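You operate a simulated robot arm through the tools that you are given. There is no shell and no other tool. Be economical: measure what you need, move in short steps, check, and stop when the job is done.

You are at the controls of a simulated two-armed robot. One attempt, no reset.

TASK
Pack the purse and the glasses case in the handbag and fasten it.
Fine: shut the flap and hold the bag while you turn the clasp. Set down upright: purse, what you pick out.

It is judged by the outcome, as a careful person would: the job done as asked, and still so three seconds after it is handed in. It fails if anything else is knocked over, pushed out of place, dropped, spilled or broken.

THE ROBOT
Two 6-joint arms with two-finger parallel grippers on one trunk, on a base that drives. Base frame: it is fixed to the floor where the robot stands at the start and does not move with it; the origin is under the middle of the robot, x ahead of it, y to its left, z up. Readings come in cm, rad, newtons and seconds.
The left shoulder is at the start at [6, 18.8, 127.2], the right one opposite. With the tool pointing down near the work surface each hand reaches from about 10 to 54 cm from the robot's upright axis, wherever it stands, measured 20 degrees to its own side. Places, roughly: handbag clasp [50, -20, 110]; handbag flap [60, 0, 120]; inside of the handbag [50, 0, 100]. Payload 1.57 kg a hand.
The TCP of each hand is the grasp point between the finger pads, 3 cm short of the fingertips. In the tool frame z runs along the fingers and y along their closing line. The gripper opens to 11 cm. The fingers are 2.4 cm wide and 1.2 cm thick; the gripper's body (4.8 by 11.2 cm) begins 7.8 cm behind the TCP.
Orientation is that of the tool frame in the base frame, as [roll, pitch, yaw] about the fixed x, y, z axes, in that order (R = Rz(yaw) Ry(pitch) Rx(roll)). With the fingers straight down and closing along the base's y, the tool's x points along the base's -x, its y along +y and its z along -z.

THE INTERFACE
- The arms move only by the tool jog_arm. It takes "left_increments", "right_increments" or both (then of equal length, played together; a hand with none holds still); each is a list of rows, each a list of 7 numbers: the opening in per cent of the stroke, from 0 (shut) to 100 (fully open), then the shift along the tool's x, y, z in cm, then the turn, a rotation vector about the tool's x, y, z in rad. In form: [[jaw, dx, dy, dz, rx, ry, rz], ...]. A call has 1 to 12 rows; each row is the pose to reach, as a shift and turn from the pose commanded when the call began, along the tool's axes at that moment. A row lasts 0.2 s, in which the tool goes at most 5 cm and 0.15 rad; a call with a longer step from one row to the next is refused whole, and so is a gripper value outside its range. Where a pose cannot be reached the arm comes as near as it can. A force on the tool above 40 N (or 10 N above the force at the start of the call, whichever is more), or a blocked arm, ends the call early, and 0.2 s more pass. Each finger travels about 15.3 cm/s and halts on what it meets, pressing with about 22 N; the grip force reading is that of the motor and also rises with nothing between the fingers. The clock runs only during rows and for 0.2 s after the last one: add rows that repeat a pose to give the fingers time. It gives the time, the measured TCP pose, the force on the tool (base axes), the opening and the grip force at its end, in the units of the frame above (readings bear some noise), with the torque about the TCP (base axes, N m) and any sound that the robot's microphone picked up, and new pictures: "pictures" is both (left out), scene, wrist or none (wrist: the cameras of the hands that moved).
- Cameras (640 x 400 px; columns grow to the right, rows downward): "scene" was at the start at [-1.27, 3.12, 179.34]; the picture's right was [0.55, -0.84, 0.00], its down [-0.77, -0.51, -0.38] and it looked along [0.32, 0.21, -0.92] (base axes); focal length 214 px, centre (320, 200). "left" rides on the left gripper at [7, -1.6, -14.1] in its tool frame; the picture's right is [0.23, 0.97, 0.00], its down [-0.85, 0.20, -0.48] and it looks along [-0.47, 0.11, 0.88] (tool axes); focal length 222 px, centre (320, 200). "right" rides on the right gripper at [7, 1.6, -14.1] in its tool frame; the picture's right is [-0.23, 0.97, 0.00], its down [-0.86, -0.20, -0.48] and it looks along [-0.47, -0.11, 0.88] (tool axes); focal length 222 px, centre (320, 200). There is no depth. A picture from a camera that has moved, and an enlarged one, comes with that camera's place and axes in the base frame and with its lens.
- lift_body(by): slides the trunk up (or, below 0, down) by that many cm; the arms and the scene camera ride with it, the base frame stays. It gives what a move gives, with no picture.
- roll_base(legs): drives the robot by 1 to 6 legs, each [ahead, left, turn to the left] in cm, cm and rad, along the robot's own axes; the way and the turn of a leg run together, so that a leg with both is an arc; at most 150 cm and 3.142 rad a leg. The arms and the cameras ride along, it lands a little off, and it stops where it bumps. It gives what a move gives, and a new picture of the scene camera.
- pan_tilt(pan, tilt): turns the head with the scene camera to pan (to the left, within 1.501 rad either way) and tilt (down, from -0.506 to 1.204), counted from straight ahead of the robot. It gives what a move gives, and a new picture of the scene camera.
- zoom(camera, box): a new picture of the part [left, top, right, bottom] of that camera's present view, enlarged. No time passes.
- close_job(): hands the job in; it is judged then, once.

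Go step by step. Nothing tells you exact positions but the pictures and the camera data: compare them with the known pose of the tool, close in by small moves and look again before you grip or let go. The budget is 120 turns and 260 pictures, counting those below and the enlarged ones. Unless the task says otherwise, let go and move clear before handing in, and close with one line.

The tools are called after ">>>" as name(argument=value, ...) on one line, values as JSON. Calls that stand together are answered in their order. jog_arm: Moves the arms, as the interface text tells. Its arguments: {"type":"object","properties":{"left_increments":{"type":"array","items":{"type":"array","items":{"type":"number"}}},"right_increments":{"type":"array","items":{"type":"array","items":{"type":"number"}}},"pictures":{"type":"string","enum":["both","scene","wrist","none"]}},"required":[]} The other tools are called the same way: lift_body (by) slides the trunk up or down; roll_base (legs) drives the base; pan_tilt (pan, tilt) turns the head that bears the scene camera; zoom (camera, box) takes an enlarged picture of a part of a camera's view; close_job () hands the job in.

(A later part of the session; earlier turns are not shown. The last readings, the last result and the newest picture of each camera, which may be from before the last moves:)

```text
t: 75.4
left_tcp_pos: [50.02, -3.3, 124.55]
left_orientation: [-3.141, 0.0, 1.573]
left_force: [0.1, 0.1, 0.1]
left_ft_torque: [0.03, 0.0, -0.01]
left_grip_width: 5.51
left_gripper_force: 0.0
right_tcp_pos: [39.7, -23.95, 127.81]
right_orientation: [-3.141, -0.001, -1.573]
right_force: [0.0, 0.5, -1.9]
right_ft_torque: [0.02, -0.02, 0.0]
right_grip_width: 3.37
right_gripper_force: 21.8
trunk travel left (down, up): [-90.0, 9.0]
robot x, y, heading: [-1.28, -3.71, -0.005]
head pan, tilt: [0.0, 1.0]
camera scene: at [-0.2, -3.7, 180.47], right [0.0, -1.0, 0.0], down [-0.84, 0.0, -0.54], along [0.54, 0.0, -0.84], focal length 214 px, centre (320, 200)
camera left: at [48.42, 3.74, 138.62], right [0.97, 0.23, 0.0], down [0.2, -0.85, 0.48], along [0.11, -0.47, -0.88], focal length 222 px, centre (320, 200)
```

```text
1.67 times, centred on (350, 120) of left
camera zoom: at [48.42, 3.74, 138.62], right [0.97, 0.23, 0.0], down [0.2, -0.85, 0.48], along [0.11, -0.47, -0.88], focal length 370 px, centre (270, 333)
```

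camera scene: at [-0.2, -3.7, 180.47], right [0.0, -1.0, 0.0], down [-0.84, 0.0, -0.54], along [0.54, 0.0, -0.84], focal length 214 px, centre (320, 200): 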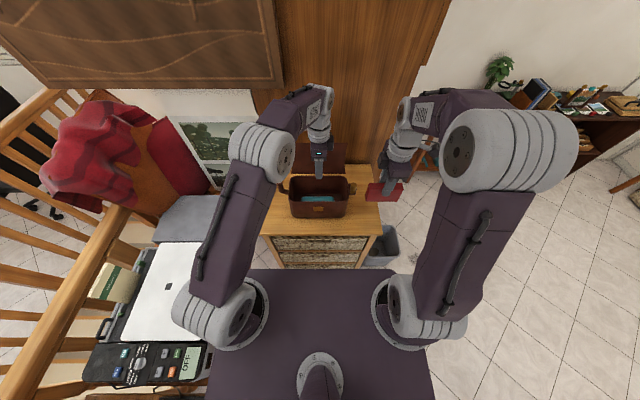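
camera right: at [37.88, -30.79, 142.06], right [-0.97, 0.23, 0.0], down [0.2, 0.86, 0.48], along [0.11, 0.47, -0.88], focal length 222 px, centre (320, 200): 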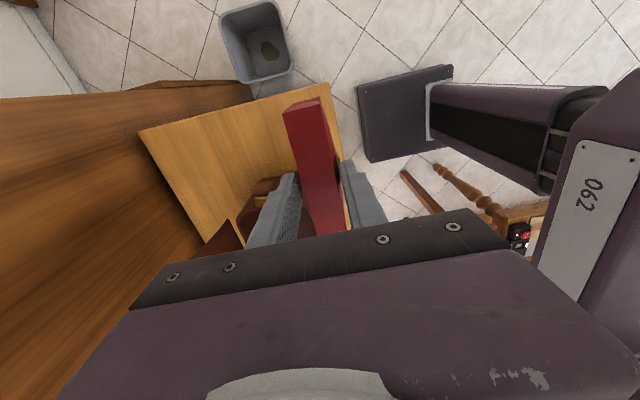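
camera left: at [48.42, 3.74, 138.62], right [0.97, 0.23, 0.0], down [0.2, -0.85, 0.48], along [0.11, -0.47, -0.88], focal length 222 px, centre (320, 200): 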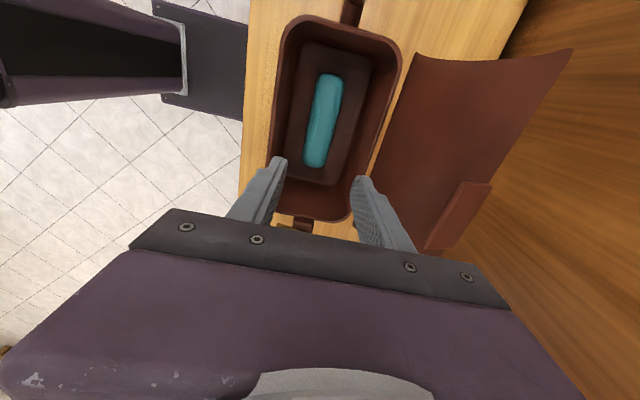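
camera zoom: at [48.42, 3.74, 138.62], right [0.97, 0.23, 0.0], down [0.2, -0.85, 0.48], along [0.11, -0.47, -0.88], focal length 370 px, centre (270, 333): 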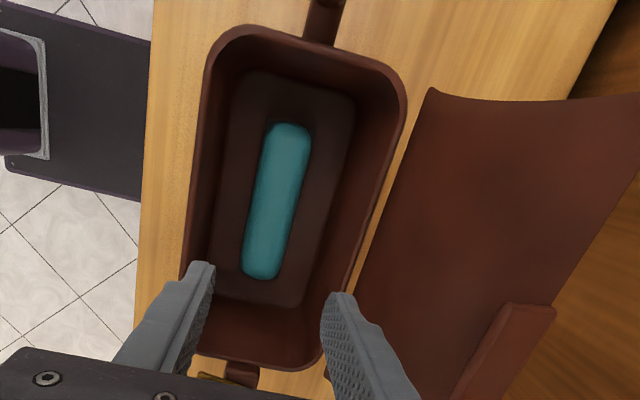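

The case lies on the bag floor in the middle. To make room, I'll turn the left hand, shut, and slide the case to the back wall with the fingertips.

>>> jog_arm(left_increments=[[30, 0, -0.3, 0, 0, 0, -0.131], [10, 0.1, -0.6, 0, 0, 0, -0.262], [0, 0.2, -0.9, 0, 0, 0, -0.393], [0, 0.3, -1.2, 0, 0, 0, -0.524], [0, 0.4, -1.5, 0, 0, 0, -0.655], [0, 0.5, -1.8, 0, 0, 0, -0.786], [0, 0.6, -2.1, 0, 0, 0, -0.917], [0, 0.7, -2.4, 0, 0, 0, -1.048], [0, 0.7, -2.7, 0, 0, 0, -1.178], [0, 0.7, -3, 0, 0, 0, -1.309], [0, 0.7, -3.2, 0, 0, 0, -1.44], [0, 0.7, -3.2, 0, 0, 0, -1.571]], pictures="both")

```text
t: 78.0
left_tcp_pos: [46.77, -2.59, 124.62]
left_orientation: [3.14, 0.0, -3.139]
left_force: [-0.3, 0.0, 0.1]
left_ft_torque: [0.03, 0.02, -0.01]
left_grip_width: 0.0
left_gripper_force: 21.3
right_tcp_pos: [39.47, -23.99, 127.87]
right_orientation: [-3.14, -0.001, -1.572]
right_force: [0.5, 0.3, -1.7]
right_ft_torque: [0.01, -0.02, 0.01]
right_grip_width: 3.34
right_gripper_force: 21.7
trunk travel left (down, up): [-90.0, 9.0]
robot x, y, heading: [-1.37, -3.73, -0.003]
head pan, tilt: [0.0, 1.0]
camera scene: at [-0.17, -3.7, 180.47], right [0.0, -1.0, 0.0], down [-0.84, 0.0, -0.54], along [0.54, 0.0, -0.84], focal length 214 px, centre (320, 200)
camera left: at [39.79, -4.07, 138.73], right [-0.23, 0.97, 0.0], down [0.85, 0.2, 0.48], along [0.47, 0.11, -0.88], focal length 222 px, centre (320, 200)
```

scene: 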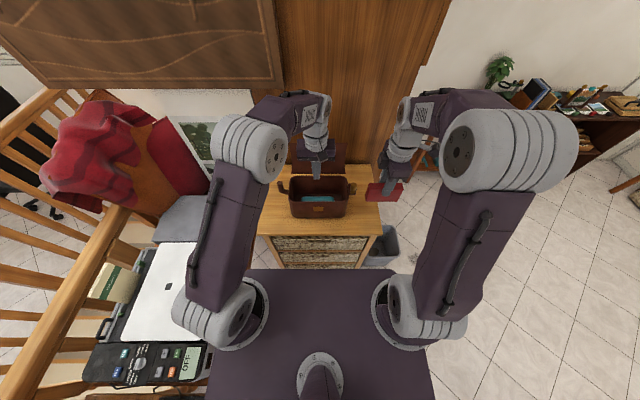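
left: 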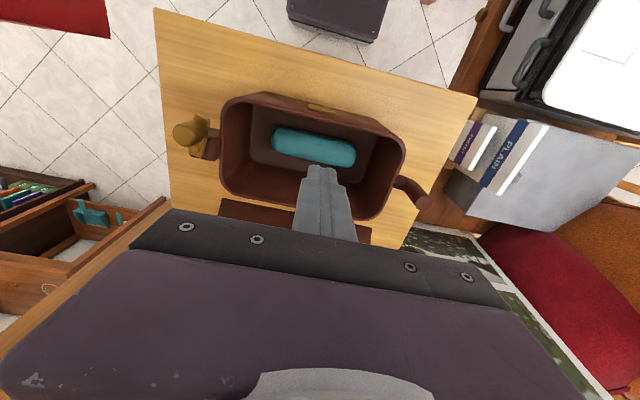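

>>> zoom(camera="left", box=[210, 80, 410, 230])

```text
2.67 times, centred on (310, 155) of left
camera zoom: at [39.79, -4.07, 138.73], right [-0.23, 0.97, 0.0], down [0.85, 0.2, 0.48], along [0.47, 0.11, -0.88], focal length 592 px, centre (347, 320)
```

zoom: 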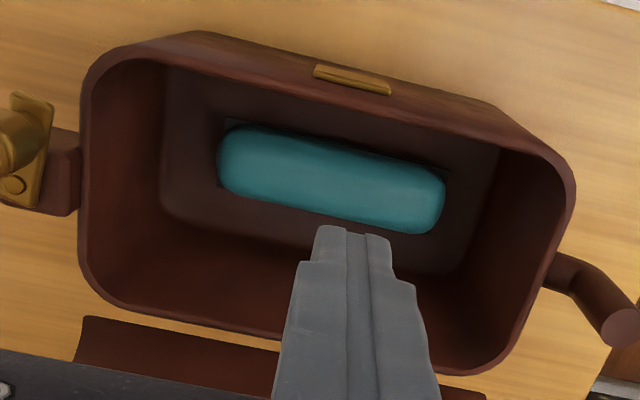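

The gap ahead of the case suits the closed fingers. I lower them there.

>>> jog_arm(left_increments=[[0, 0.3, 0, 3, 0, 0, 0], [0, 0.3, 0, 7, 0, 0, 0], [0, 0.3, 0, 11, 0, 0, 0], [0, 0.3, 0, 14, 0, 0, 0], [0, 0.3, 0, 16, 0, 0, 0], [0, 0.3, 0, 17.5, 0, 0, 0]], pictures="wrist")

>>> zoom(camera="scene", box=[260, 130, 380, 230])

```text
t: 79.4
left_tcp_pos: [46.79, -2.59, 106.96]
left_orientation: [3.141, 0.0, -3.14]
left_force: [0.3, 0.2, 0.3]
left_ft_torque: [-0.03, -0.02, -0.02]
left_grip_width: 0.01
left_gripper_force: 21.7
right_tcp_pos: [39.63, -23.92, 127.92]
right_orientation: [3.14, 0.0, -1.573]
right_force: [-0.2, -0.4, -1.7]
right_ft_torque: [-0.01, 0.04, -0.04]
right_grip_width: 3.34
right_gripper_force: 22.1
trunk travel left (down, up): [-90.0, 9.0]
robot x, y, heading: [-1.16, -3.73, -0.002]
head pan, tilt: [0.0, 1.0]
camera left: at [39.76, -4.2, 121.14], right [-0.23, 0.97, 0.0], down [0.85, 0.2, 0.48], along [0.47, 0.11, -0.88], focal length 222 px, centre (320, 200)
```

left: 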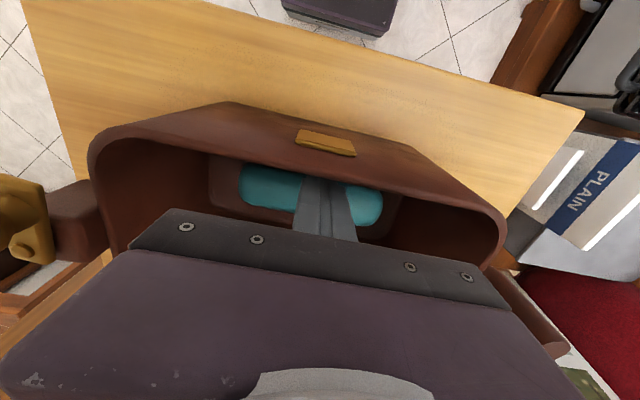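

```text
4.00 times, centred on (320, 180) of scene
camera zoom: at [-0.12, -3.72, 180.47], right [0.0, -1.0, 0.0], down [-0.84, 0.0, -0.54], along [0.54, 0.0, -0.84], focal length 858 px, centre (320, 280)
```

zoom: 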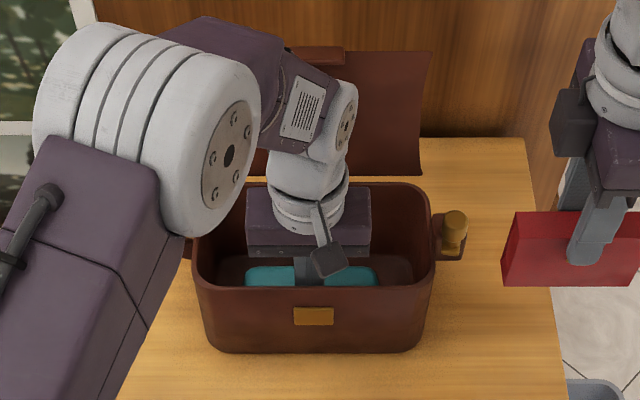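

>>> jog_arm(left_increments=[[0, 0, 0, 0.7, 0, 0, 0], [0, 0, 0, 1.5, 0, 0, 0], [0, 0, 0, 2.3, 0, 0, 0], [0, 0, 0, 3.1, 0, 0, 0], [0, 0, 0, 3.1, 0, 0, 0]], pictures="wrist")

```text
t: 80.6
left_tcp_pos: [46.54, -2.6, 103.95]
left_orientation: [-3.142, 0.0, -3.141]
left_force: [-0.1, -0.4, -0.2]
left_ft_torque: [-0.02, -0.02, 0.03]
left_grip_width: 0.0
left_gripper_force: 20.9
right_tcp_pos: [39.5, -23.87, 127.93]
right_orientation: [-3.141, 0.0, -1.572]
right_force: [-0.2, 0.4, -0.9]
right_ft_torque: [0.03, -0.01, 0.02]
right_grip_width: 3.35
right_gripper_force: 22.2
trunk travel left (down, up): [-90.0, 9.0]
robot x, y, heading: [-1.18, -3.48, -0.004]
head pan, tilt: [0.0, 1.0]
camera left: at [39.68, -4.05, 118.06], right [-0.23, 0.97, 0.0], down [0.85, 0.2, 0.48], along [0.47, 0.11, -0.88], focal length 222 px, centre (320, 200)
```

left: 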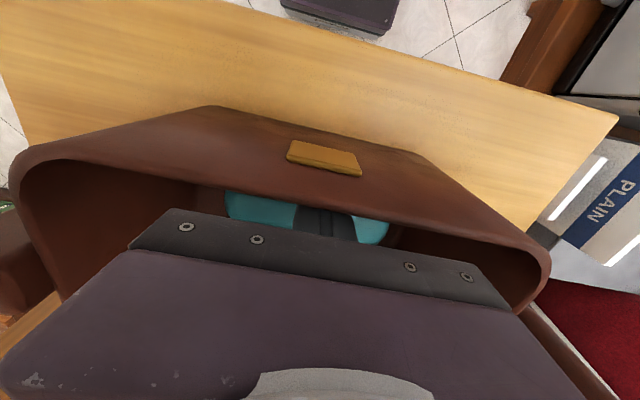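

>>> jog_arm(left_increments=[[0, -0.4, 0, 0, 0, 0, 0], [0, -0.8, 0, 0, 0, 0, 0], [0, -1.2, 0, 0, 0, 0, 0], [0, -1.6, 0, 0, 0, 0, 0], [0, -2, 0, 0, 0, 0, 0], [0, -2.4, 0, 0, 0, 0, 0], [0, -2.8, 0, 0, 0, 0, 0], [0, -3.1, 0, 0, 0, 0, 0], [0, -3.3, 0, 0, 0, 0, 0]], pictures="wrist")

>>> zoom(camera="scene", box=[260, 130, 380, 230])

```text
t: 82.6
left_tcp_pos: [49.91, -2.6, 103.93]
left_orientation: [3.141, 0.0, -3.14]
left_force: [-1.1, -0.3, 3.1]
left_ft_torque: [0.01, 0.06, 0.01]
left_grip_width: 0.0
left_gripper_force: 21.4
right_tcp_pos: [39.49, -24.01, 127.77]
right_orientation: [-3.141, -0.001, -1.572]
right_force: [1.0, -0.6, -1.0]
right_ft_torque: [0.01, 0.01, 0.02]
right_grip_width: 3.32
right_gripper_force: 22.0
trunk travel left (down, up): [-90.0, 9.0]
robot x, y, heading: [-1.08, -3.53, -0.008]
head pan, tilt: [0.0, 1.0]
camera left: at [42.89, -4.12, 118.05], right [-0.23, 0.97, 0.0], down [0.85, 0.2, 0.48], along [0.47, 0.11, -0.88], focal length 222 px, centre (320, 200)
```

left: 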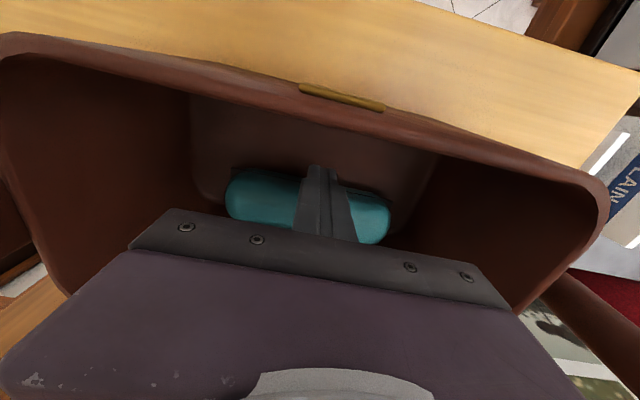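

```text
4.00 times, centred on (320, 180) of scene
camera zoom: at [-0.21, -3.71, 180.47], right [0.0, -1.0, 0.0], down [-0.84, 0.0, -0.54], along [0.54, 0.0, -0.84], focal length 858 px, centre (320, 280)
```

zoom: 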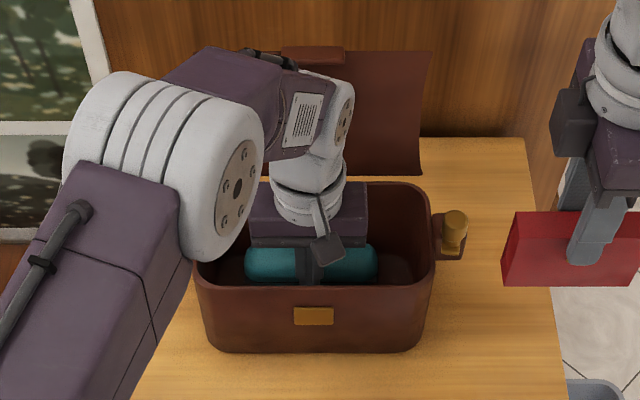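

The case is against the back. I withdraw the left hand and move it aside.

>>> jog_arm(left_increments=[[0, 0.5, 0, 0, 0, 0, 0], [0, 1.2, 0, 0, 0, 0, 0], [0, 1.2, 0, -3, 0, 0, 0], [0, 1.2, 0, -7, 0, 0, 0], [0, 1.2, 0, -11, 0, 0, 0], [0, 1.2, 0, -15, 0, 0, 0], [0, 1.2, 0, -19, 0, 0, 0], [0, 2, 2, -22, 0, 0, 0], [0, 3, 6, -24, 0, 0, 0], [0, 4, 10, -24, 0, 0, 0], [0, 5, 15, -24, 0, 0, 0], [0, 6, 19, -24, 0, 0, 0]], pictures="scene")

>>> zoom(camera="scene", box=[260, 130, 380, 230])

```text
refused: row 11 steps farther than a row can; nothing moved
```

```text
4.00 times, centred on (320, 180) of scene
camera zoom: at [-0.21, -3.71, 180.47], right [0.0, -1.0, 0.0], down [-0.84, 0.0, -0.54], along [0.54, 0.0, -0.84], focal length 858 px, centre (320, 280)
```

zoom: 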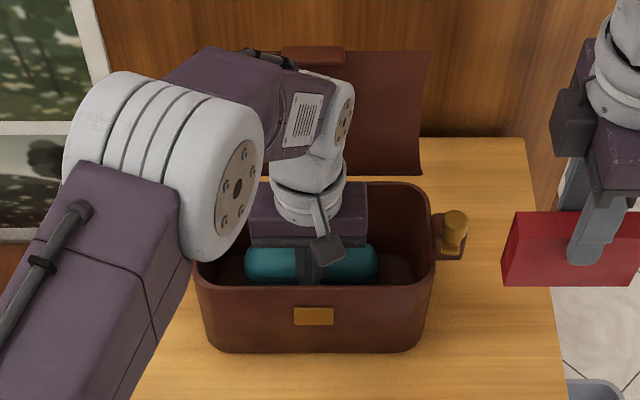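

The move was refused for one overlong step; I repeat it with smaller steps.

>>> jog_arm(left_increments=[[0, 0.5, 0, 0, 0, 0, 0], [0, 1.2, 0, 0, 0, 0, 0], [0, 1.2, 0, -4, 0, 0, 0], [0, 1.2, 0, -8, 0, 0, 0], [0, 1.2, 0, -12, 0, 0, 0], [0, 1.2, 0, -16, 0, 0, 0], [0, 1.2, 0, -20, 0, 0, 0], [0, 2, 3, -23, 0, 0, 0], [0, 3, 7, -24, 0, 0, 0], [0, 4, 11, -24, 0, 0, 0], [0, 5, 15, -24, 0, 0, 0], [0, 6, 19, -24, 0, 0, 0]], pictures="scene")

>>> zoom(camera="scene", box=[260, 130, 380, 230])

```text
t: 85.2
left_tcp_pos: [43.71, 16.49, 127.51]
left_orientation: [-3.141, 0.002, -3.139]
left_force: [0.5, 0.0, 0.0]
left_ft_torque: [-0.01, 0.0, 0.02]
left_grip_width: 0.02
left_gripper_force: 21.0
right_tcp_pos: [39.5, -23.68, 127.95]
right_orientation: [-3.141, -0.002, -1.574]
right_force: [-0.1, 0.4, -0.6]
right_ft_torque: [-0.02, -0.01, 0.02]
right_grip_width: 3.35
right_gripper_force: 22.3
trunk travel left (down, up): [-90.0, 9.0]
robot x, y, heading: [-0.69, -3.53, -0.003]
head pan, tilt: [0.0, 1.0]
camera scene: at [-0.28, -3.47, 180.47], right [0.0, -1.0, 0.0], down [-0.84, 0.0, -0.54], along [0.54, 0.0, -0.84], focal length 214 px, centre (320, 200)
```

scene: 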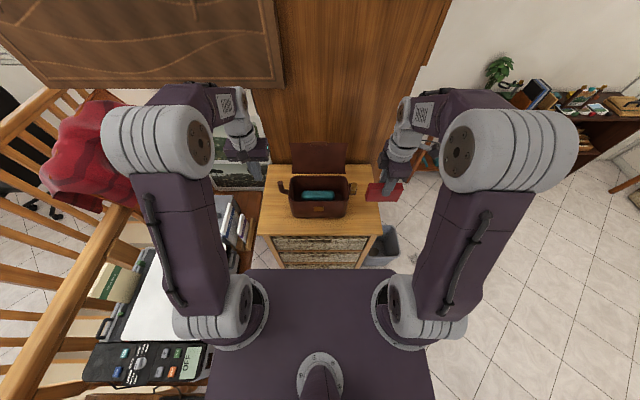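

```text
4.00 times, centred on (320, 180) of scene
camera zoom: at [-0.28, -3.47, 180.47], right [0.0, -1.0, 0.0], down [-0.84, 0.0, -0.54], along [0.54, 0.0, -0.84], focal length 858 px, centre (320, 280)
```

zoom: 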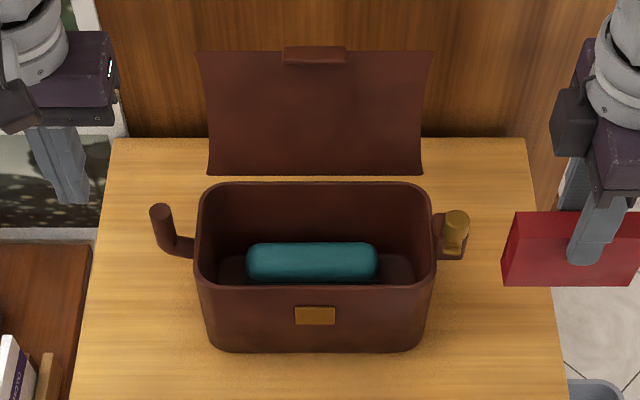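

Case is well back. Now the purse goes over the front half of the bag.

>>> jog_arm(right_increments=[[0, -2, -1, 0, 0, 0, 0], [0, -5, -2.5, 0, 0, 0, 0], [0, -9, -4, 0, 0, 0, 0], [0, -13, -6, 0, 0, 0, 0], [0, -17, -8, 0, 0, 0, 0], [0, -20, -8.9, 0, 0, 0, 0], [0, -20.6, -8.9, 0, 0, 0, 0], [0, -20.6, -8.9, 3, 0, 0, 0], [0, -20.6, -8.9, 6, 0, 0, 0], [0, -20.6, -8.9, 6, 0, 0, 0]], pictures="wrist")

>>> zoom(camera="scene", box=[260, 130, 380, 230])

```text
t: 87.4
left_tcp_pos: [43.78, 16.21, 127.62]
left_orientation: [3.14, 0.0, -3.138]
left_force: [-0.2, 0.1, -0.2]
left_ft_torque: [-0.01, 0.02, 0.02]
left_grip_width: 0.02
left_gripper_force: 21.5
right_tcp_pos: [48.71, -3.45, 122.12]
right_orientation: [-3.14, 0.0, -1.571]
right_force: [0.9, 0.2, -1.0]
right_ft_torque: [0.02, 0.0, -0.02]
right_grip_width: 3.36
right_gripper_force: 21.7
trunk travel left (down, up): [-90.0, 9.0]
robot x, y, heading: [-1.07, -3.48, 0.0]
head pan, tilt: [0.0, 1.0]
camera right: at [47.15, -10.39, 136.27], right [-0.97, 0.23, 0.0], down [0.2, 0.86, 0.48], along [0.11, 0.47, -0.88], focal length 222 px, centre (320, 200)
```

right: 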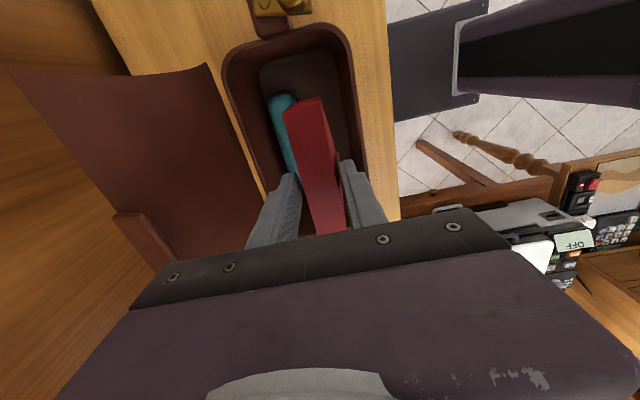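

```text
4.00 times, centred on (320, 180) of scene
camera zoom: at [-0.23, -3.69, 180.47], right [0.0, -1.0, 0.0], down [-0.84, 0.0, -0.54], along [0.54, 0.0, -0.84], focal length 858 px, centre (320, 280)
```

zoom: 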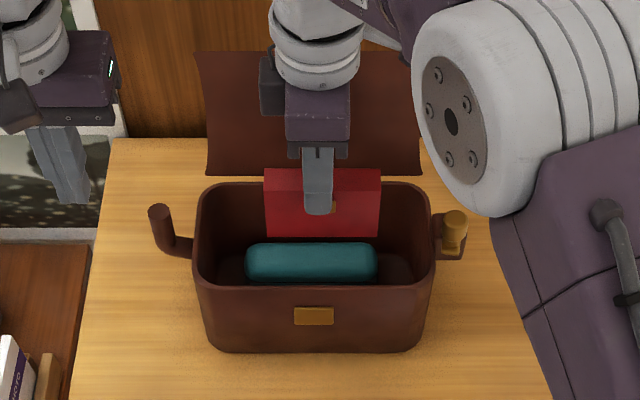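

>>> jog_arm(right_increments=[[0, 0, 0.1, 3, 0, 0, 0], [0, 0, 0.1, 6, 0, 0, 0], [0, 0, 0.1, 9, 0, 0, 0], [0, 0, 0.1, 11.5, 0, 0, 0], [0, 0, 0.1, 13.5, 0, 0, 0], [0, 0, 0.1, 14.7, 0, 0, 0], [0, 0, 0.1, 15.2, 0, 0, 0]], pictures="wrist")

>>> zoom(camera="scene", box=[260, 130, 380, 230])

```text
t: 89.0
left_tcp_pos: [43.76, 16.39, 127.58]
left_orientation: [-3.14, -0.001, -3.14]
left_force: [0.5, -0.1, -0.9]
left_ft_torque: [0.01, 0.01, 0.03]
left_grip_width: 0.03
left_gripper_force: 21.8
right_tcp_pos: [48.85, -3.26, 106.58]
right_orientation: [-3.141, 0.001, -1.573]
right_force: [-0.2, 0.7, -1.9]
right_ft_torque: [0.02, 0.01, -0.01]
right_grip_width: 3.34
right_gripper_force: 22.4
trunk travel left (down, up): [-90.0, 9.0]
robot x, y, heading: [-0.79, -3.66, 0.003]
head pan, tilt: [0.0, 1.0]
camera right: at [47.1, -10.12, 120.84], right [-0.97, 0.23, 0.0], down [0.2, 0.85, 0.48], along [0.11, 0.47, -0.88], focal length 222 px, centre (320, 200)
```

right: 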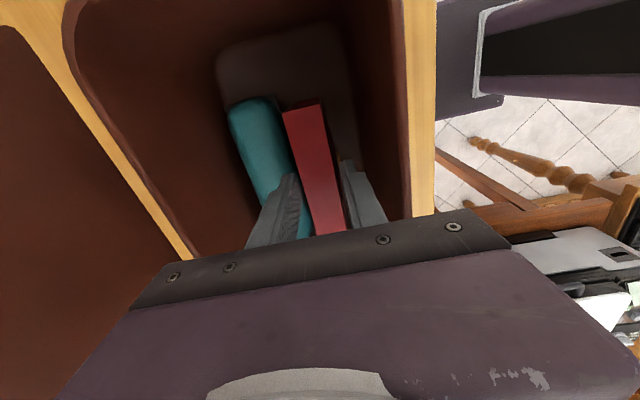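

```text
4.00 times, centred on (320, 180) of scene
camera zoom: at [-0.16, -3.68, 180.47], right [0.0, -1.0, 0.0], down [-0.84, 0.0, -0.54], along [0.54, 0.0, -0.84], focal length 858 px, centre (320, 280)
```

zoom: 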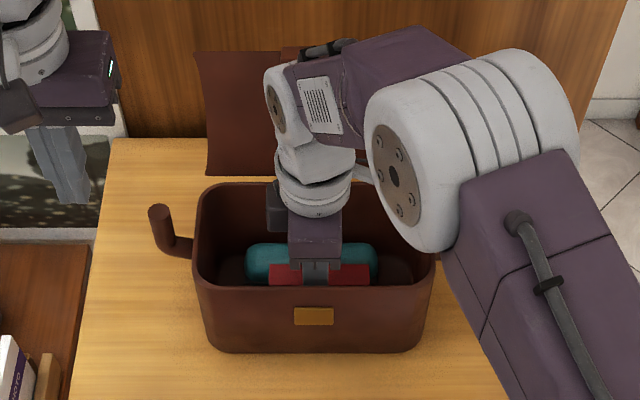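

>>> jog_arm(right_increments=[[0, 0, 0, 0.3, 0, 0, 0], [0, 0, 0, 0.6, 0, 0, 0], [0, 0, 0, 0.7, 0, 0, 0], [0, 0, 0, 0.7, 0, 0, 0], [33, 0, 0, 0.7, 0, 0, 0], [38, 0, 0, 0.7, 0, 0, 0], [38, 0, 0, 0.7, 0, 0, 0]], pictures="wrist")

```text
t: 90.6
left_tcp_pos: [43.71, 16.32, 127.69]
left_orientation: [3.141, 0.001, -3.141]
left_force: [0.9, 0.2, -0.4]
left_ft_torque: [-0.04, 0.01, -0.01]
left_grip_width: 0.0
left_gripper_force: 21.8
right_tcp_pos: [48.62, -3.26, 106.09]
right_orientation: [3.141, -0.001, -1.572]
right_force: [0.2, 0.4, -0.1]
right_ft_torque: [-0.01, 0.01, -0.01]
right_grip_width: 4.18
right_gripper_force: 0.1
trunk travel left (down, up): [-90.0, 9.0]
robot x, y, heading: [-1.22, -3.71, 0.001]
head pan, tilt: [0.0, 1.0]
camera right: at [47.06, -10.08, 120.26], right [-0.97, 0.23, 0.0], down [0.2, 0.86, 0.48], along [0.11, 0.47, -0.88], focal length 222 px, centre (320, 200)
```

right: 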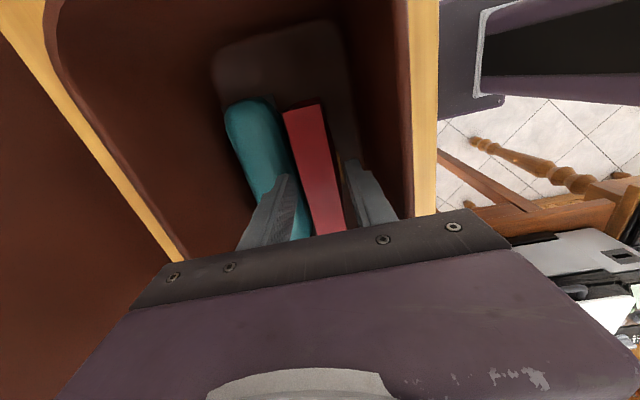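

The purse stands upright beside the case. I withdraw the right hand straight up.

>>> jog_arm(right_increments=[[42, 0, 0, 0, 0, 0, 0], [42, 0, 0, -0.8, 0, 0, 0], [42, 0, 0, -2, 0, 0, 0], [42, 0, 0, -4, 0, 0, 0], [42, 0, 0, -8, 0, 0, 0], [42, 0, 0, -12, 0, 0, 0], [42, 0, 0, -16, 0, 0, 0], [42, 0, 0, -20, 0, 0, 0], [42, 2, 1, -22, 0, 0, 0], [42, 6, 2, -22, 0, 0, 0], [42, 10, 3, -22, 0, 0, 0], [42, 14, 4, -22, 0, 0, 0]], pictures="both")

>>> zoom(camera="scene", box=[260, 130, 380, 230])

>>> zoom(camera="right", box=[150, 60, 350, 210])

```text
t: 93.2
left_tcp_pos: [43.63, 16.26, 127.75]
left_orientation: [3.141, 0.003, -3.139]
left_force: [-0.4, 0.6, -0.2]
left_ft_torque: [0.02, -0.02, 0.01]
left_grip_width: 0.01
left_gripper_force: 21.6
right_tcp_pos: [44.27, -17.32, 127.57]
right_orientation: [-3.141, 0.0, -1.571]
right_force: [-0.4, -0.4, -0.1]
right_ft_torque: [-0.02, 0.01, 0.02]
right_grip_width: 4.62
right_gripper_force: 0.0
trunk travel left (down, up): [-90.0, 9.0]
robot x, y, heading: [-1.28, -3.23, 0.005]
head pan, tilt: [0.0, 1.0]
camera scene: at [-0.31, -3.84, 180.47], right [0.0, -1.0, 0.0], down [-0.84, 0.0, -0.54], along [0.54, 0.0, -0.84], focal length 214 px, centre (320, 200)
camera right: at [42.64, -24.28, 141.76], right [-0.97, 0.23, 0.0], down [0.2, 0.85, 0.48], along [0.11, 0.47, -0.88], focal length 222 px, centre (320, 200)
```

scene: 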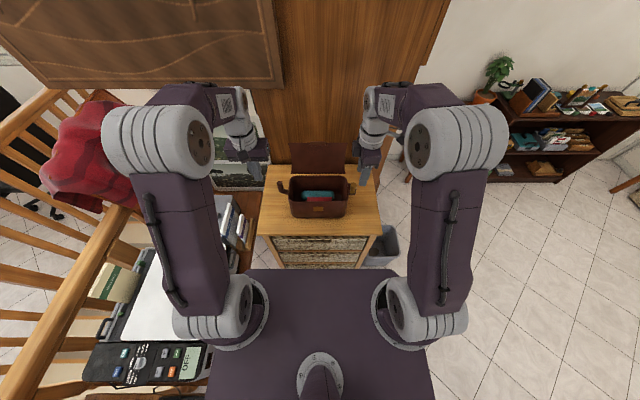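
right: 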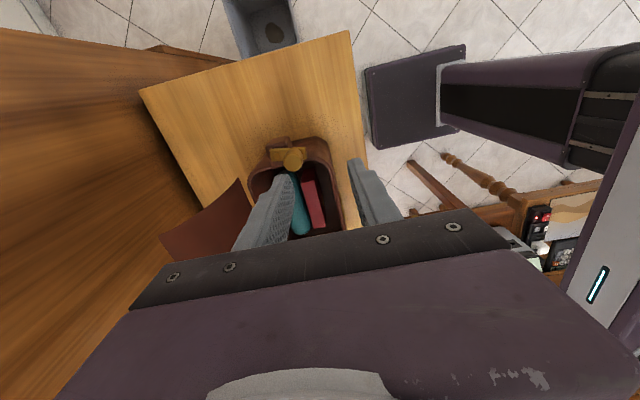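

```text
4.00 times, centred on (320, 180) of scene
camera zoom: at [-0.31, -3.84, 180.47], right [0.0, -1.0, 0.0], down [-0.84, 0.0, -0.54], along [0.54, 0.0, -0.84], focal length 858 px, centre (320, 280)
```

zoom: 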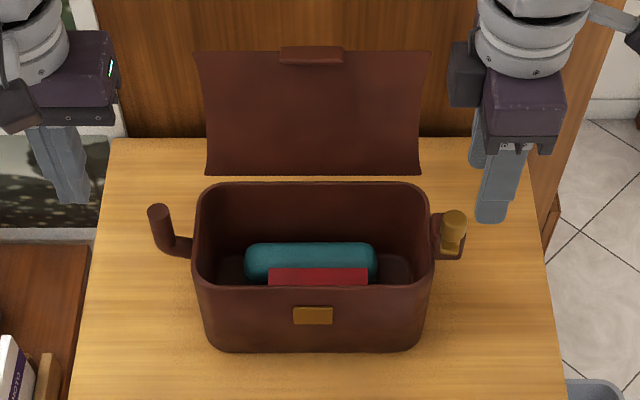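

```text
2.67 times, centred on (250, 135) of right
camera zoom: at [42.64, -24.28, 141.76], right [-0.97, 0.23, 0.0], down [0.2, 0.85, 0.48], along [0.11, 0.47, -0.88], focal length 592 px, centre (507, 373)
```

zoom: 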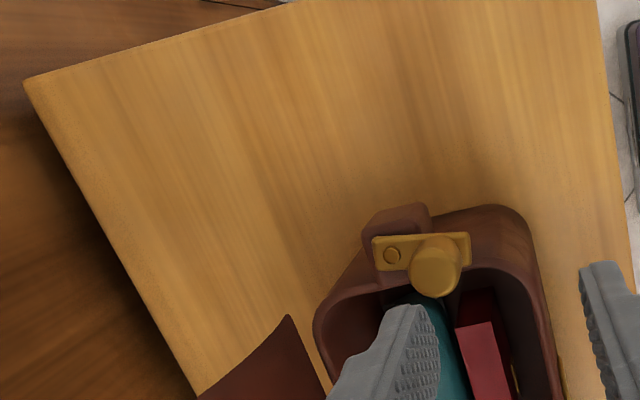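

Both items are packed: the purse stands upright in front of the case. Next is closing the flap: I move the robot nearer, so a hand can reach behind the flap.

>>> roll_base(legs=[[9, 0, 0]])

>>> zoom(camera="scene", box=[250, 130, 390, 250])

>>> zoom(camera="left", box=[0, 0, 640, 400])

```text
t: 94.3
left_tcp_pos: [51.91, 16.36, 127.76]
left_orientation: [-3.141, 0.008, -3.137]
left_force: [-0.6, -0.3, 0.5]
left_ft_torque: [-0.03, -0.07, -0.02]
left_grip_width: 0.0
left_gripper_force: 21.9
right_tcp_pos: [52.56, -17.21, 127.83]
right_orientation: [-3.134, 0.001, -1.571]
right_force: [-0.7, -0.2, -0.1]
right_ft_torque: [-0.01, -0.04, 0.03]
right_grip_width: 4.61
right_gripper_force: 0.0
trunk travel left (down, up): [-90.0, 9.0]
robot x, y, heading: [7.5, -3.57, -0.0]
head pan, tilt: [0.0, 1.0]
camera scene: at [7.61, -3.66, 180.48], right [0.0, -1.0, 0.0], down [-0.84, 0.0, -0.54], along [0.54, 0.0, -0.84], focal length 214 px, centre (320, 200)
```

scene: 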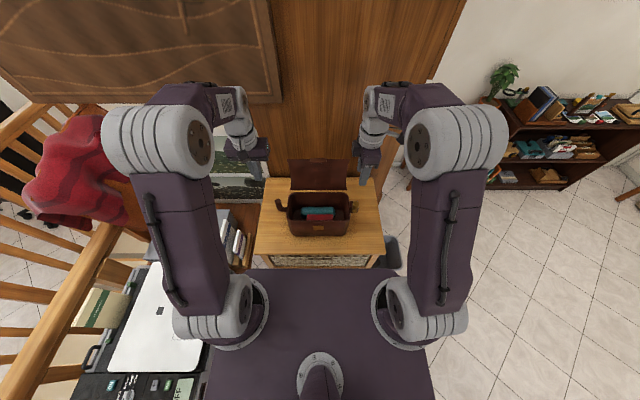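

```text
3.33 times, centred on (320, 190) of scene
camera zoom: at [7.61, -3.66, 180.48], right [0.0, -1.0, 0.0], down [-0.84, 0.0, -0.54], along [0.54, 0.0, -0.84], focal length 715 px, centre (320, 233)
```

zoom: 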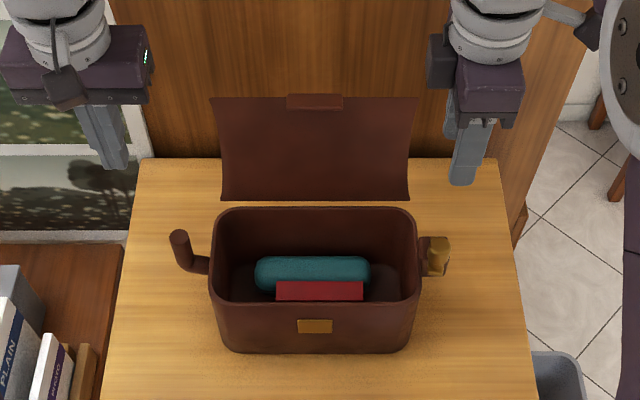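

```text
1.00 times, centred on (320, 200) of left
camera zoom: at [44.82, 14.82, 142.02], right [-0.23, 0.97, 0.0], down [0.85, 0.2, 0.48], along [0.47, 0.11, -0.88], focal length 222 px, centre (320, 200)
```

zoom: 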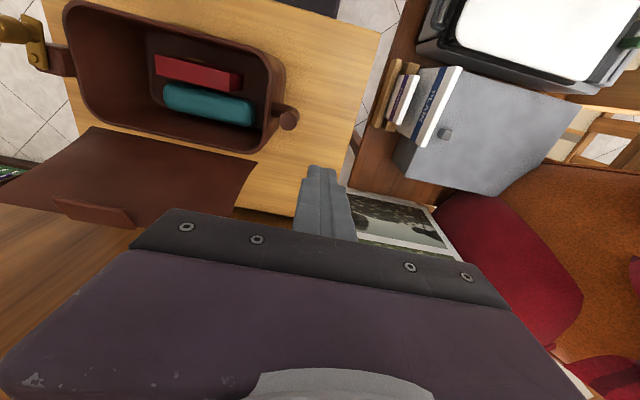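

The flap leans back only slightly (bottom near [58, 110], top with tab near [60.4, -3, 124]). I take the left hand up, tilt the closed fingers forward, and bring them over and behind the flap's top.

>>> jog_arm(left_increments=[[0, 0, 0, -3, 0, 0, 0], [0, 0, 0, -6, 0, 0, 0], [0, -1.5, -1.5, -6, 0, -0.06, 0], [0, -3.2, -3.2, -6, 0, -0.12, 0], [0, -5, -5, -6, 0, -0.18, 0], [0, -6.8, -6.8, -6, 0, -0.24, 0], [0, -8.6, -8.6, -6, 0, -0.3, 0], [0, -10.4, -10.4, -6, 0, -0.36, 0], [0, -12, -12, -6, 0, -0.42, 0], [0, -13.2, -13.5, -6, 0, -0.48, 0], [0, -13.6, -14.4, -6, 0, -0.52, 0], [0, -13.6, -14.4, -6, 0, -0.52, 0]], pictures="both")

>>> zoom(camera="scene", box=[250, 110, 390, 230])

```text
t: 96.9
left_tcp_pos: [66.4, 1.99, 133.66]
left_orientation: [-3.14, 0.521, -3.138]
left_force: [-0.5, 0.2, -0.1]
left_ft_torque: [0.0, 0.01, 0.02]
left_grip_width: 0.01
left_gripper_force: 21.3
right_tcp_pos: [53.18, -17.22, 127.67]
right_orientation: [3.141, 0.002, -1.571]
right_force: [-0.2, 0.9, -0.5]
right_ft_torque: [0.03, -0.03, -0.01]
right_grip_width: 4.63
right_gripper_force: 0.1
trunk travel left (down, up): [-90.0, 9.0]
robot x, y, heading: [7.58, -3.28, -0.003]
head pan, tilt: [0.0, 1.0]
camera scene: at [8.64, -3.66, 180.47], right [0.0, -1.0, 0.0], down [-0.84, 0.0, -0.54], along [0.54, 0.0, -0.84], focal length 214 px, centre (320, 200)
camera left: at [53.23, 0.4, 142.52], right [-0.2, 0.97, -0.11], down [0.5, 0.2, 0.84], along [0.84, 0.11, -0.53], focal length 222 px, centre (320, 200)
```

scene: 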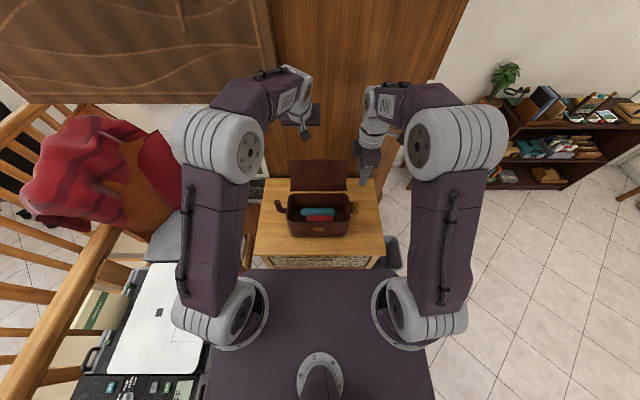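
left: 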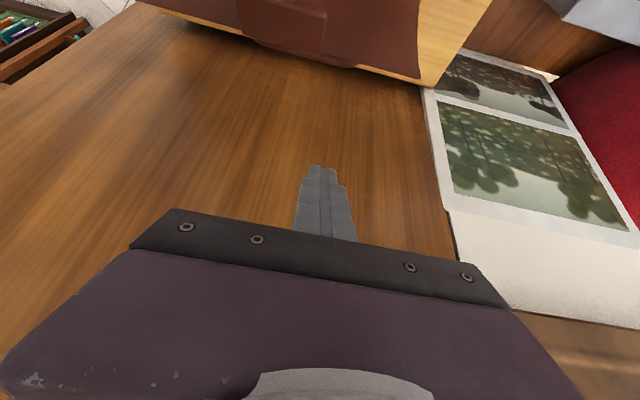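

```text
3.33 times, centred on (320, 170) of scene
camera zoom: at [8.64, -3.66, 180.47], right [0.0, -1.0, 0.0], down [-0.84, 0.0, -0.54], along [0.54, 0.0, -0.84], focal length 715 px, centre (320, 300)
```

zoom: 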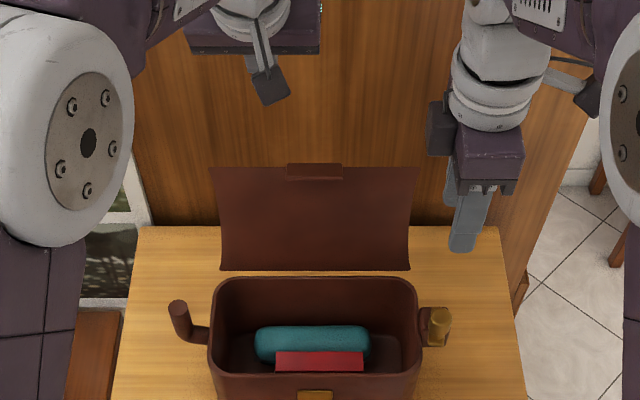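

>>> jog_arm(left_increments=[[0, 1, 0, 1.74, 0, 0, 0], [0, 2, 0, 3.47, 0, 0, 0], [0, 3, 0, 5.2, 0, 0, 0], [0, 4, 0, 6.95, 0, 0, 0], [0, 4.97, 0, 8.68, 0, 0, 0], [0, 4.97, 0, 8.68, 0, 0, 0]], pictures="wrist")

>>> zoom(camera="scene", box=[250, 110, 390, 230])

>>> zoom(camera="right", box=[0, 0, 640, 400])

```text
t: 98.3
left_tcp_pos: [66.21, 2.07, 123.77]
left_orientation: [-3.141, 0.521, -3.139]
left_force: [0.3, 0.1, 0.0]
left_ft_torque: [0.0, -0.03, -0.02]
left_grip_width: 0.0
left_gripper_force: 21.0
right_tcp_pos: [53.2, -17.24, 127.64]
right_orientation: [-3.141, 0.001, -1.572]
right_force: [-0.2, -0.4, -1.2]
right_ft_torque: [0.01, 0.01, -0.01]
right_grip_width: 4.6
right_gripper_force: 0.1
trunk travel left (down, up): [-90.0, 9.0]
robot x, y, heading: [8.0, -4.02, 0.005]
head pan, tilt: [0.0, 1.0]
camera left: at [53.21, 0.49, 132.47], right [-0.2, 0.97, -0.11], down [0.5, 0.2, 0.84], along [0.84, 0.11, -0.53], focal length 222 px, centre (320, 200)
```

left: 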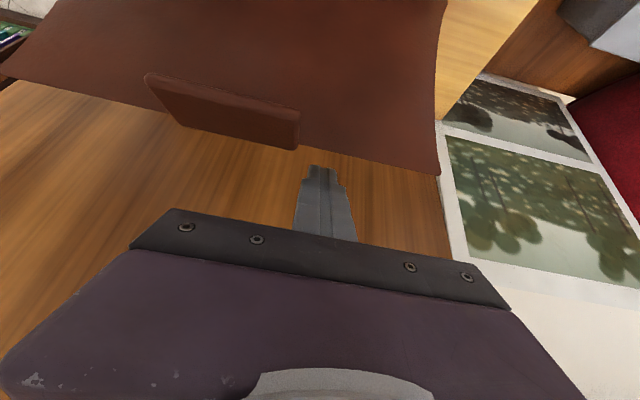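

```text
3.33 times, centred on (320, 170) of scene
camera zoom: at [8.65, -3.68, 180.47], right [0.0, -1.0, 0.0], down [-0.84, 0.0, -0.54], along [0.54, 0.0, -0.84], focal length 715 px, centre (320, 300)
```

zoom: 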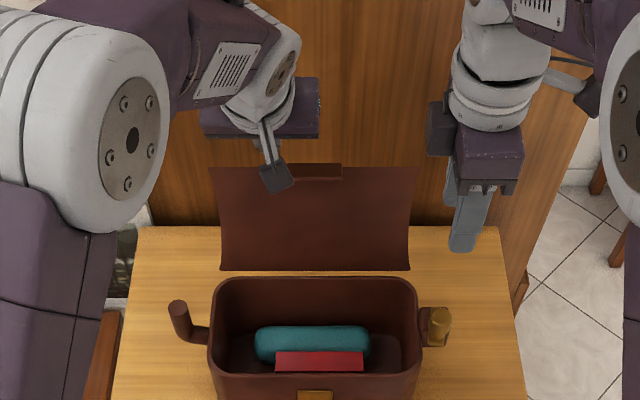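

```text
1.00 times, centred on (320, 200) of right
camera zoom: at [51.61, -24.08, 141.77], right [-0.97, 0.23, 0.0], down [0.2, 0.86, 0.48], along [0.11, 0.47, -0.88], focal length 222 px, centre (320, 200)
```

zoom: 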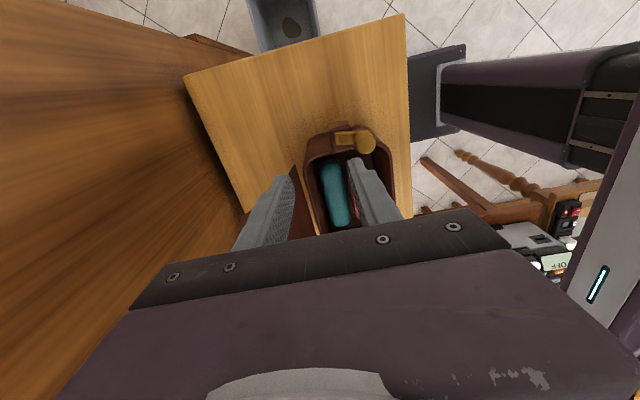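

Fingertips are behind the flap's upper edge. I dip slightly and pull the flap forward slowly.

>>> jog_arm(left_increments=[[0, 0.99, 0, 1.74, 0, 0, 0], [0, 2.03, 0, 1.14, 0, 0, 0], [0, 3.07, 0, 0.55, 0, 0, 0], [0, 4.11, 0, -0.05, 0, 0, 0], [0, 5.16, 0, -0.65, 0, 0, 0], [0, 6.2, 0, -1.24, 0, 0, 0], [0, 7.24, 0, -1.84, 0, 0, 0], [0, 8.28, 0, -2.44, 0, 0, 0]], pictures="wrist")

>>> zoom(camera="scene", box=[250, 110, 390, 230])

```text
t: 99.2
left_tcp_pos: [63.84, 1.83, 122.24]
left_orientation: [-3.131, 0.542, -3.135]
left_force: [4.0, 4.6, 4.6]
left_ft_torque: [0.16, -0.23, -0.01]
left_grip_width: 0.01
left_gripper_force: 21.2
right_tcp_pos: [53.46, -17.07, 127.49]
right_orientation: [-3.142, 0.001, -1.571]
right_force: [-0.1, -0.4, 0.0]
right_ft_torque: [0.01, 0.02, 0.0]
right_grip_width: 4.62
right_gripper_force: 0.0
trunk travel left (down, up): [-90.0, 9.0]
robot x, y, heading: [7.64, -3.88, -0.004]
head pan, tilt: [0.0, 1.0]
stopped in row 4 (left hand): the force on the tool passed its limit (the readings are from after the stop); the commanded pose is now the measured one
camera left: at [50.7, 0.41, 130.78], right [-0.2, 0.97, -0.13], down [0.48, 0.21, 0.85], along [0.85, 0.1, -0.51], focal length 222 px, centre (320, 200)
```

left: 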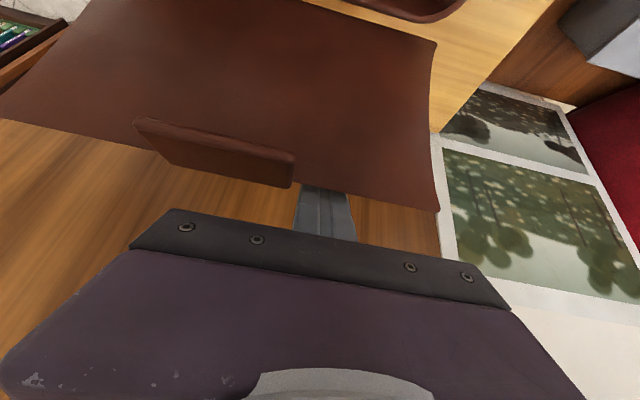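

```text
3.33 times, centred on (320, 170) of scene
camera zoom: at [8.86, -3.62, 180.45], right [0.0, -1.0, 0.0], down [-0.84, 0.0, -0.54], along [0.54, 0.0, -0.84], focal length 715 px, centre (320, 300)
```

zoom: 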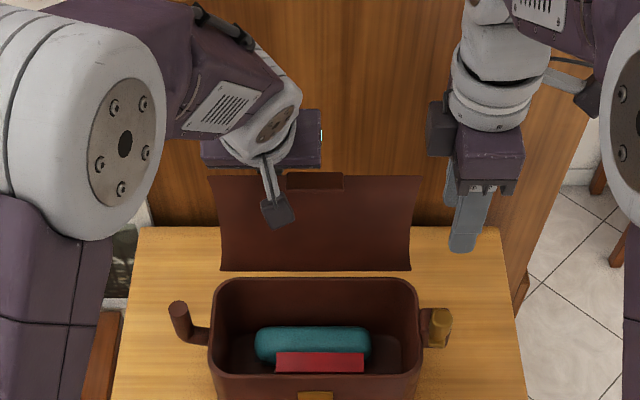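

The flap began to turn; the stop was from meeting it too fast. I pull on more slowly.

>>> jog_arm(left_increments=[[0, 0.26, 0, -0.15, 0, 0, 0], [0, 0.51, 0, -0.31, 0, 0, 0], [0, 0.77, 0, -0.46, 0, 0, 0], [0, 1.03, 0, -0.62, 0, 0, 0], [0, 1.29, 0, -0.77, 0, 0, 0], [0, 1.54, 0, -0.93, 0, 0, 0], [0, 1.8, 0, -1.08, 0, 0, 0], [0, 2.06, 0, -1.24, 0, 0, 0], [0, 2.31, 0, -1.39, 0, 0, 0], [0, 2.57, 0, -1.55, 0, 0, 0]], pictures="wrist")

>>> zoom(camera="scene", box=[250, 110, 390, 230])

```text
t: 100.2
left_tcp_pos: [63.17, 1.91, 122.87]
left_orientation: [-3.126, 0.56, -3.133]
left_force: [4.2, 3.5, 4.4]
left_ft_torque: [0.1, -0.13, -0.04]
left_grip_width: 0.0
left_gripper_force: 21.7
right_tcp_pos: [53.25, -17.19, 127.47]
right_orientation: [3.141, -0.001, -1.57]
right_force: [-0.7, 0.6, -0.4]
right_ft_torque: [0.01, -0.04, -0.02]
right_grip_width: 4.61
right_gripper_force: 0.1
trunk travel left (down, up): [-90.0, 9.0]
robot x, y, heading: [7.89, -3.54, -0.0]
head pan, tilt: [0.0, 1.0]
stopped in row 5 (left hand): the force on the tool passed its limit (the readings are from after the stop); the commanded pose is now the measured one
camera left: at [49.74, 0.41, 131.2], right [-0.19, 0.97, -0.13], down [0.47, 0.21, 0.86], along [0.86, 0.1, -0.5], focal length 222 px, centre (320, 200)
```

left: 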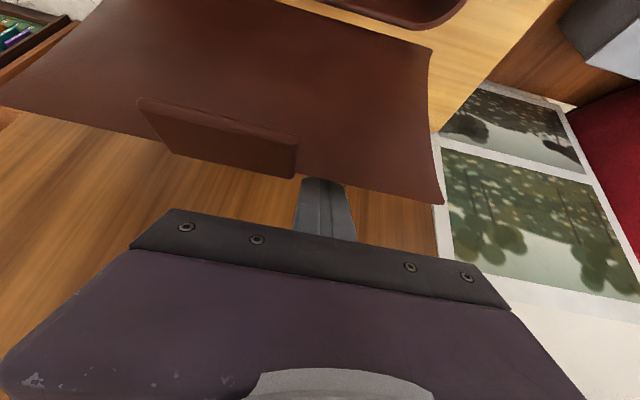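

```text
3.33 times, centred on (320, 170) of scene
camera zoom: at [8.71, -3.59, 180.43], right [0.0, -1.0, 0.0], down [-0.84, 0.0, -0.54], along [0.54, 0.0, -0.84], focal length 715 px, centre (320, 300)
```

zoom: 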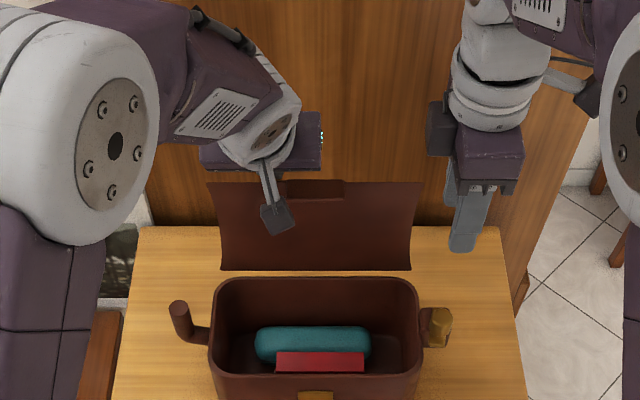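

>>> zoom(camera="scene", box=[320, 160, 370, 200])

>>> zoom(camera="right", box=[230, 90, 430, 240])

```text
10.00 times, centred on (345, 180) of scene
camera zoom: at [8.71, -3.59, 180.43], right [0.0, -1.0, 0.0], down [-0.84, 0.0, -0.54], along [0.54, 0.0, -0.84], focal length 2145 px, centre (70, 400)
```

zoom: 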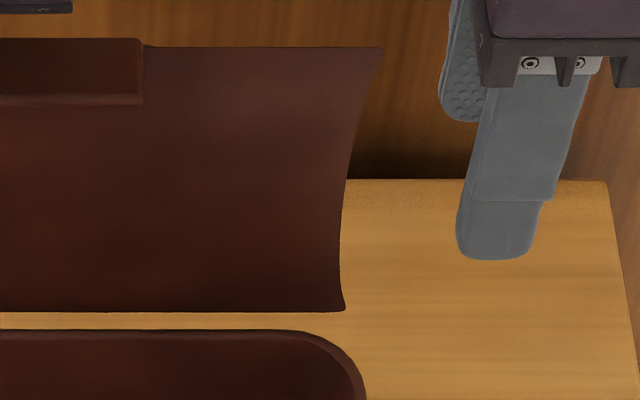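

```text
2.67 times, centred on (330, 165) of right
camera zoom: at [51.67, -23.99, 141.74], right [-0.97, 0.23, 0.0], down [0.2, 0.86, 0.48], along [0.11, 0.47, -0.88], focal length 592 px, centre (293, 293)
```

zoom: 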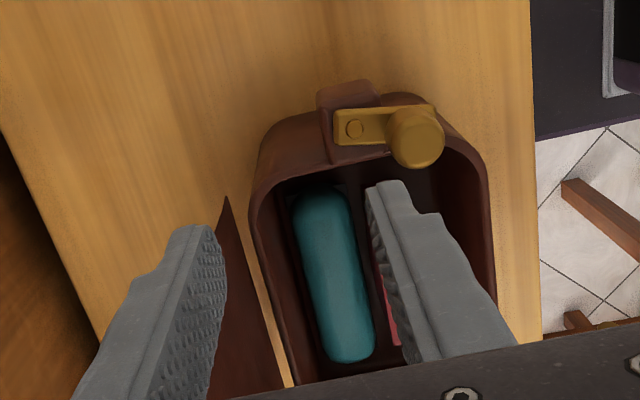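

The bag and clasp haven't moved. The flap moves but stiffly; I go on in still finer steps.

>>> jog_arm(left_increments=[[0, 0.21, 0, -0.13, 0, 0, 0], [0, 0.42, 0, -0.27, 0, 0, 0], [0, 0.64, 0, -0.4, 0, 0, 0], [0, 0.85, 0, -0.53, 0, 0, 0], [0, 1.06, 0, -0.66, 0, 0, 0], [0, 1.27, 0, -0.8, 0, 0, 0], [0, 1.48, 0, -0.93, 0, 0, 0], [0, 1.69, 0, -1.06, 0, 0, 0], [0, 1.91, 0, -1.19, 0, 0, 0], [0, 2.12, 0, -1.33, 0, 0, 0]], pictures="wrist")

```text
t: 101.2
left_tcp_pos: [62.58, 1.65, 123.23]
left_orientation: [-3.119, 0.569, -3.132]
left_force: [2.0, 0.5, 2.6]
left_ft_torque: [-0.06, 0.29, -0.05]
left_grip_width: 0.0
left_gripper_force: 21.1
right_tcp_pos: [53.39, -17.06, 127.56]
right_orientation: [-3.142, -0.001, -1.571]
right_force: [-0.6, 0.2, -0.5]
right_ft_torque: [0.01, 0.02, 0.0]
right_grip_width: 4.64
right_gripper_force: 0.0
trunk travel left (down, up): [-90.0, 9.0]
robot x, y, heading: [7.87, -3.61, 0.001]
head pan, tilt: [0.0, 1.0]
stopped in row 5 (left hand): the force on the tool passed its limit (the readings are from after the stop); the commanded pose is now the measured one
camera left: at [49.08, 0.39, 131.4], right [-0.19, 0.97, -0.14], down [0.46, 0.22, 0.86], along [0.87, 0.1, -0.49], focal length 222 px, centre (320, 200)
```

left: 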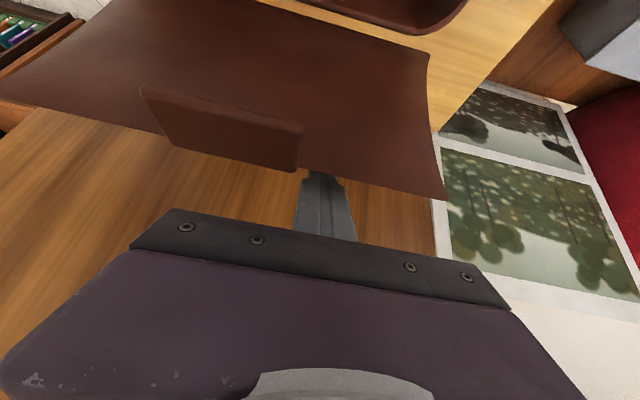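

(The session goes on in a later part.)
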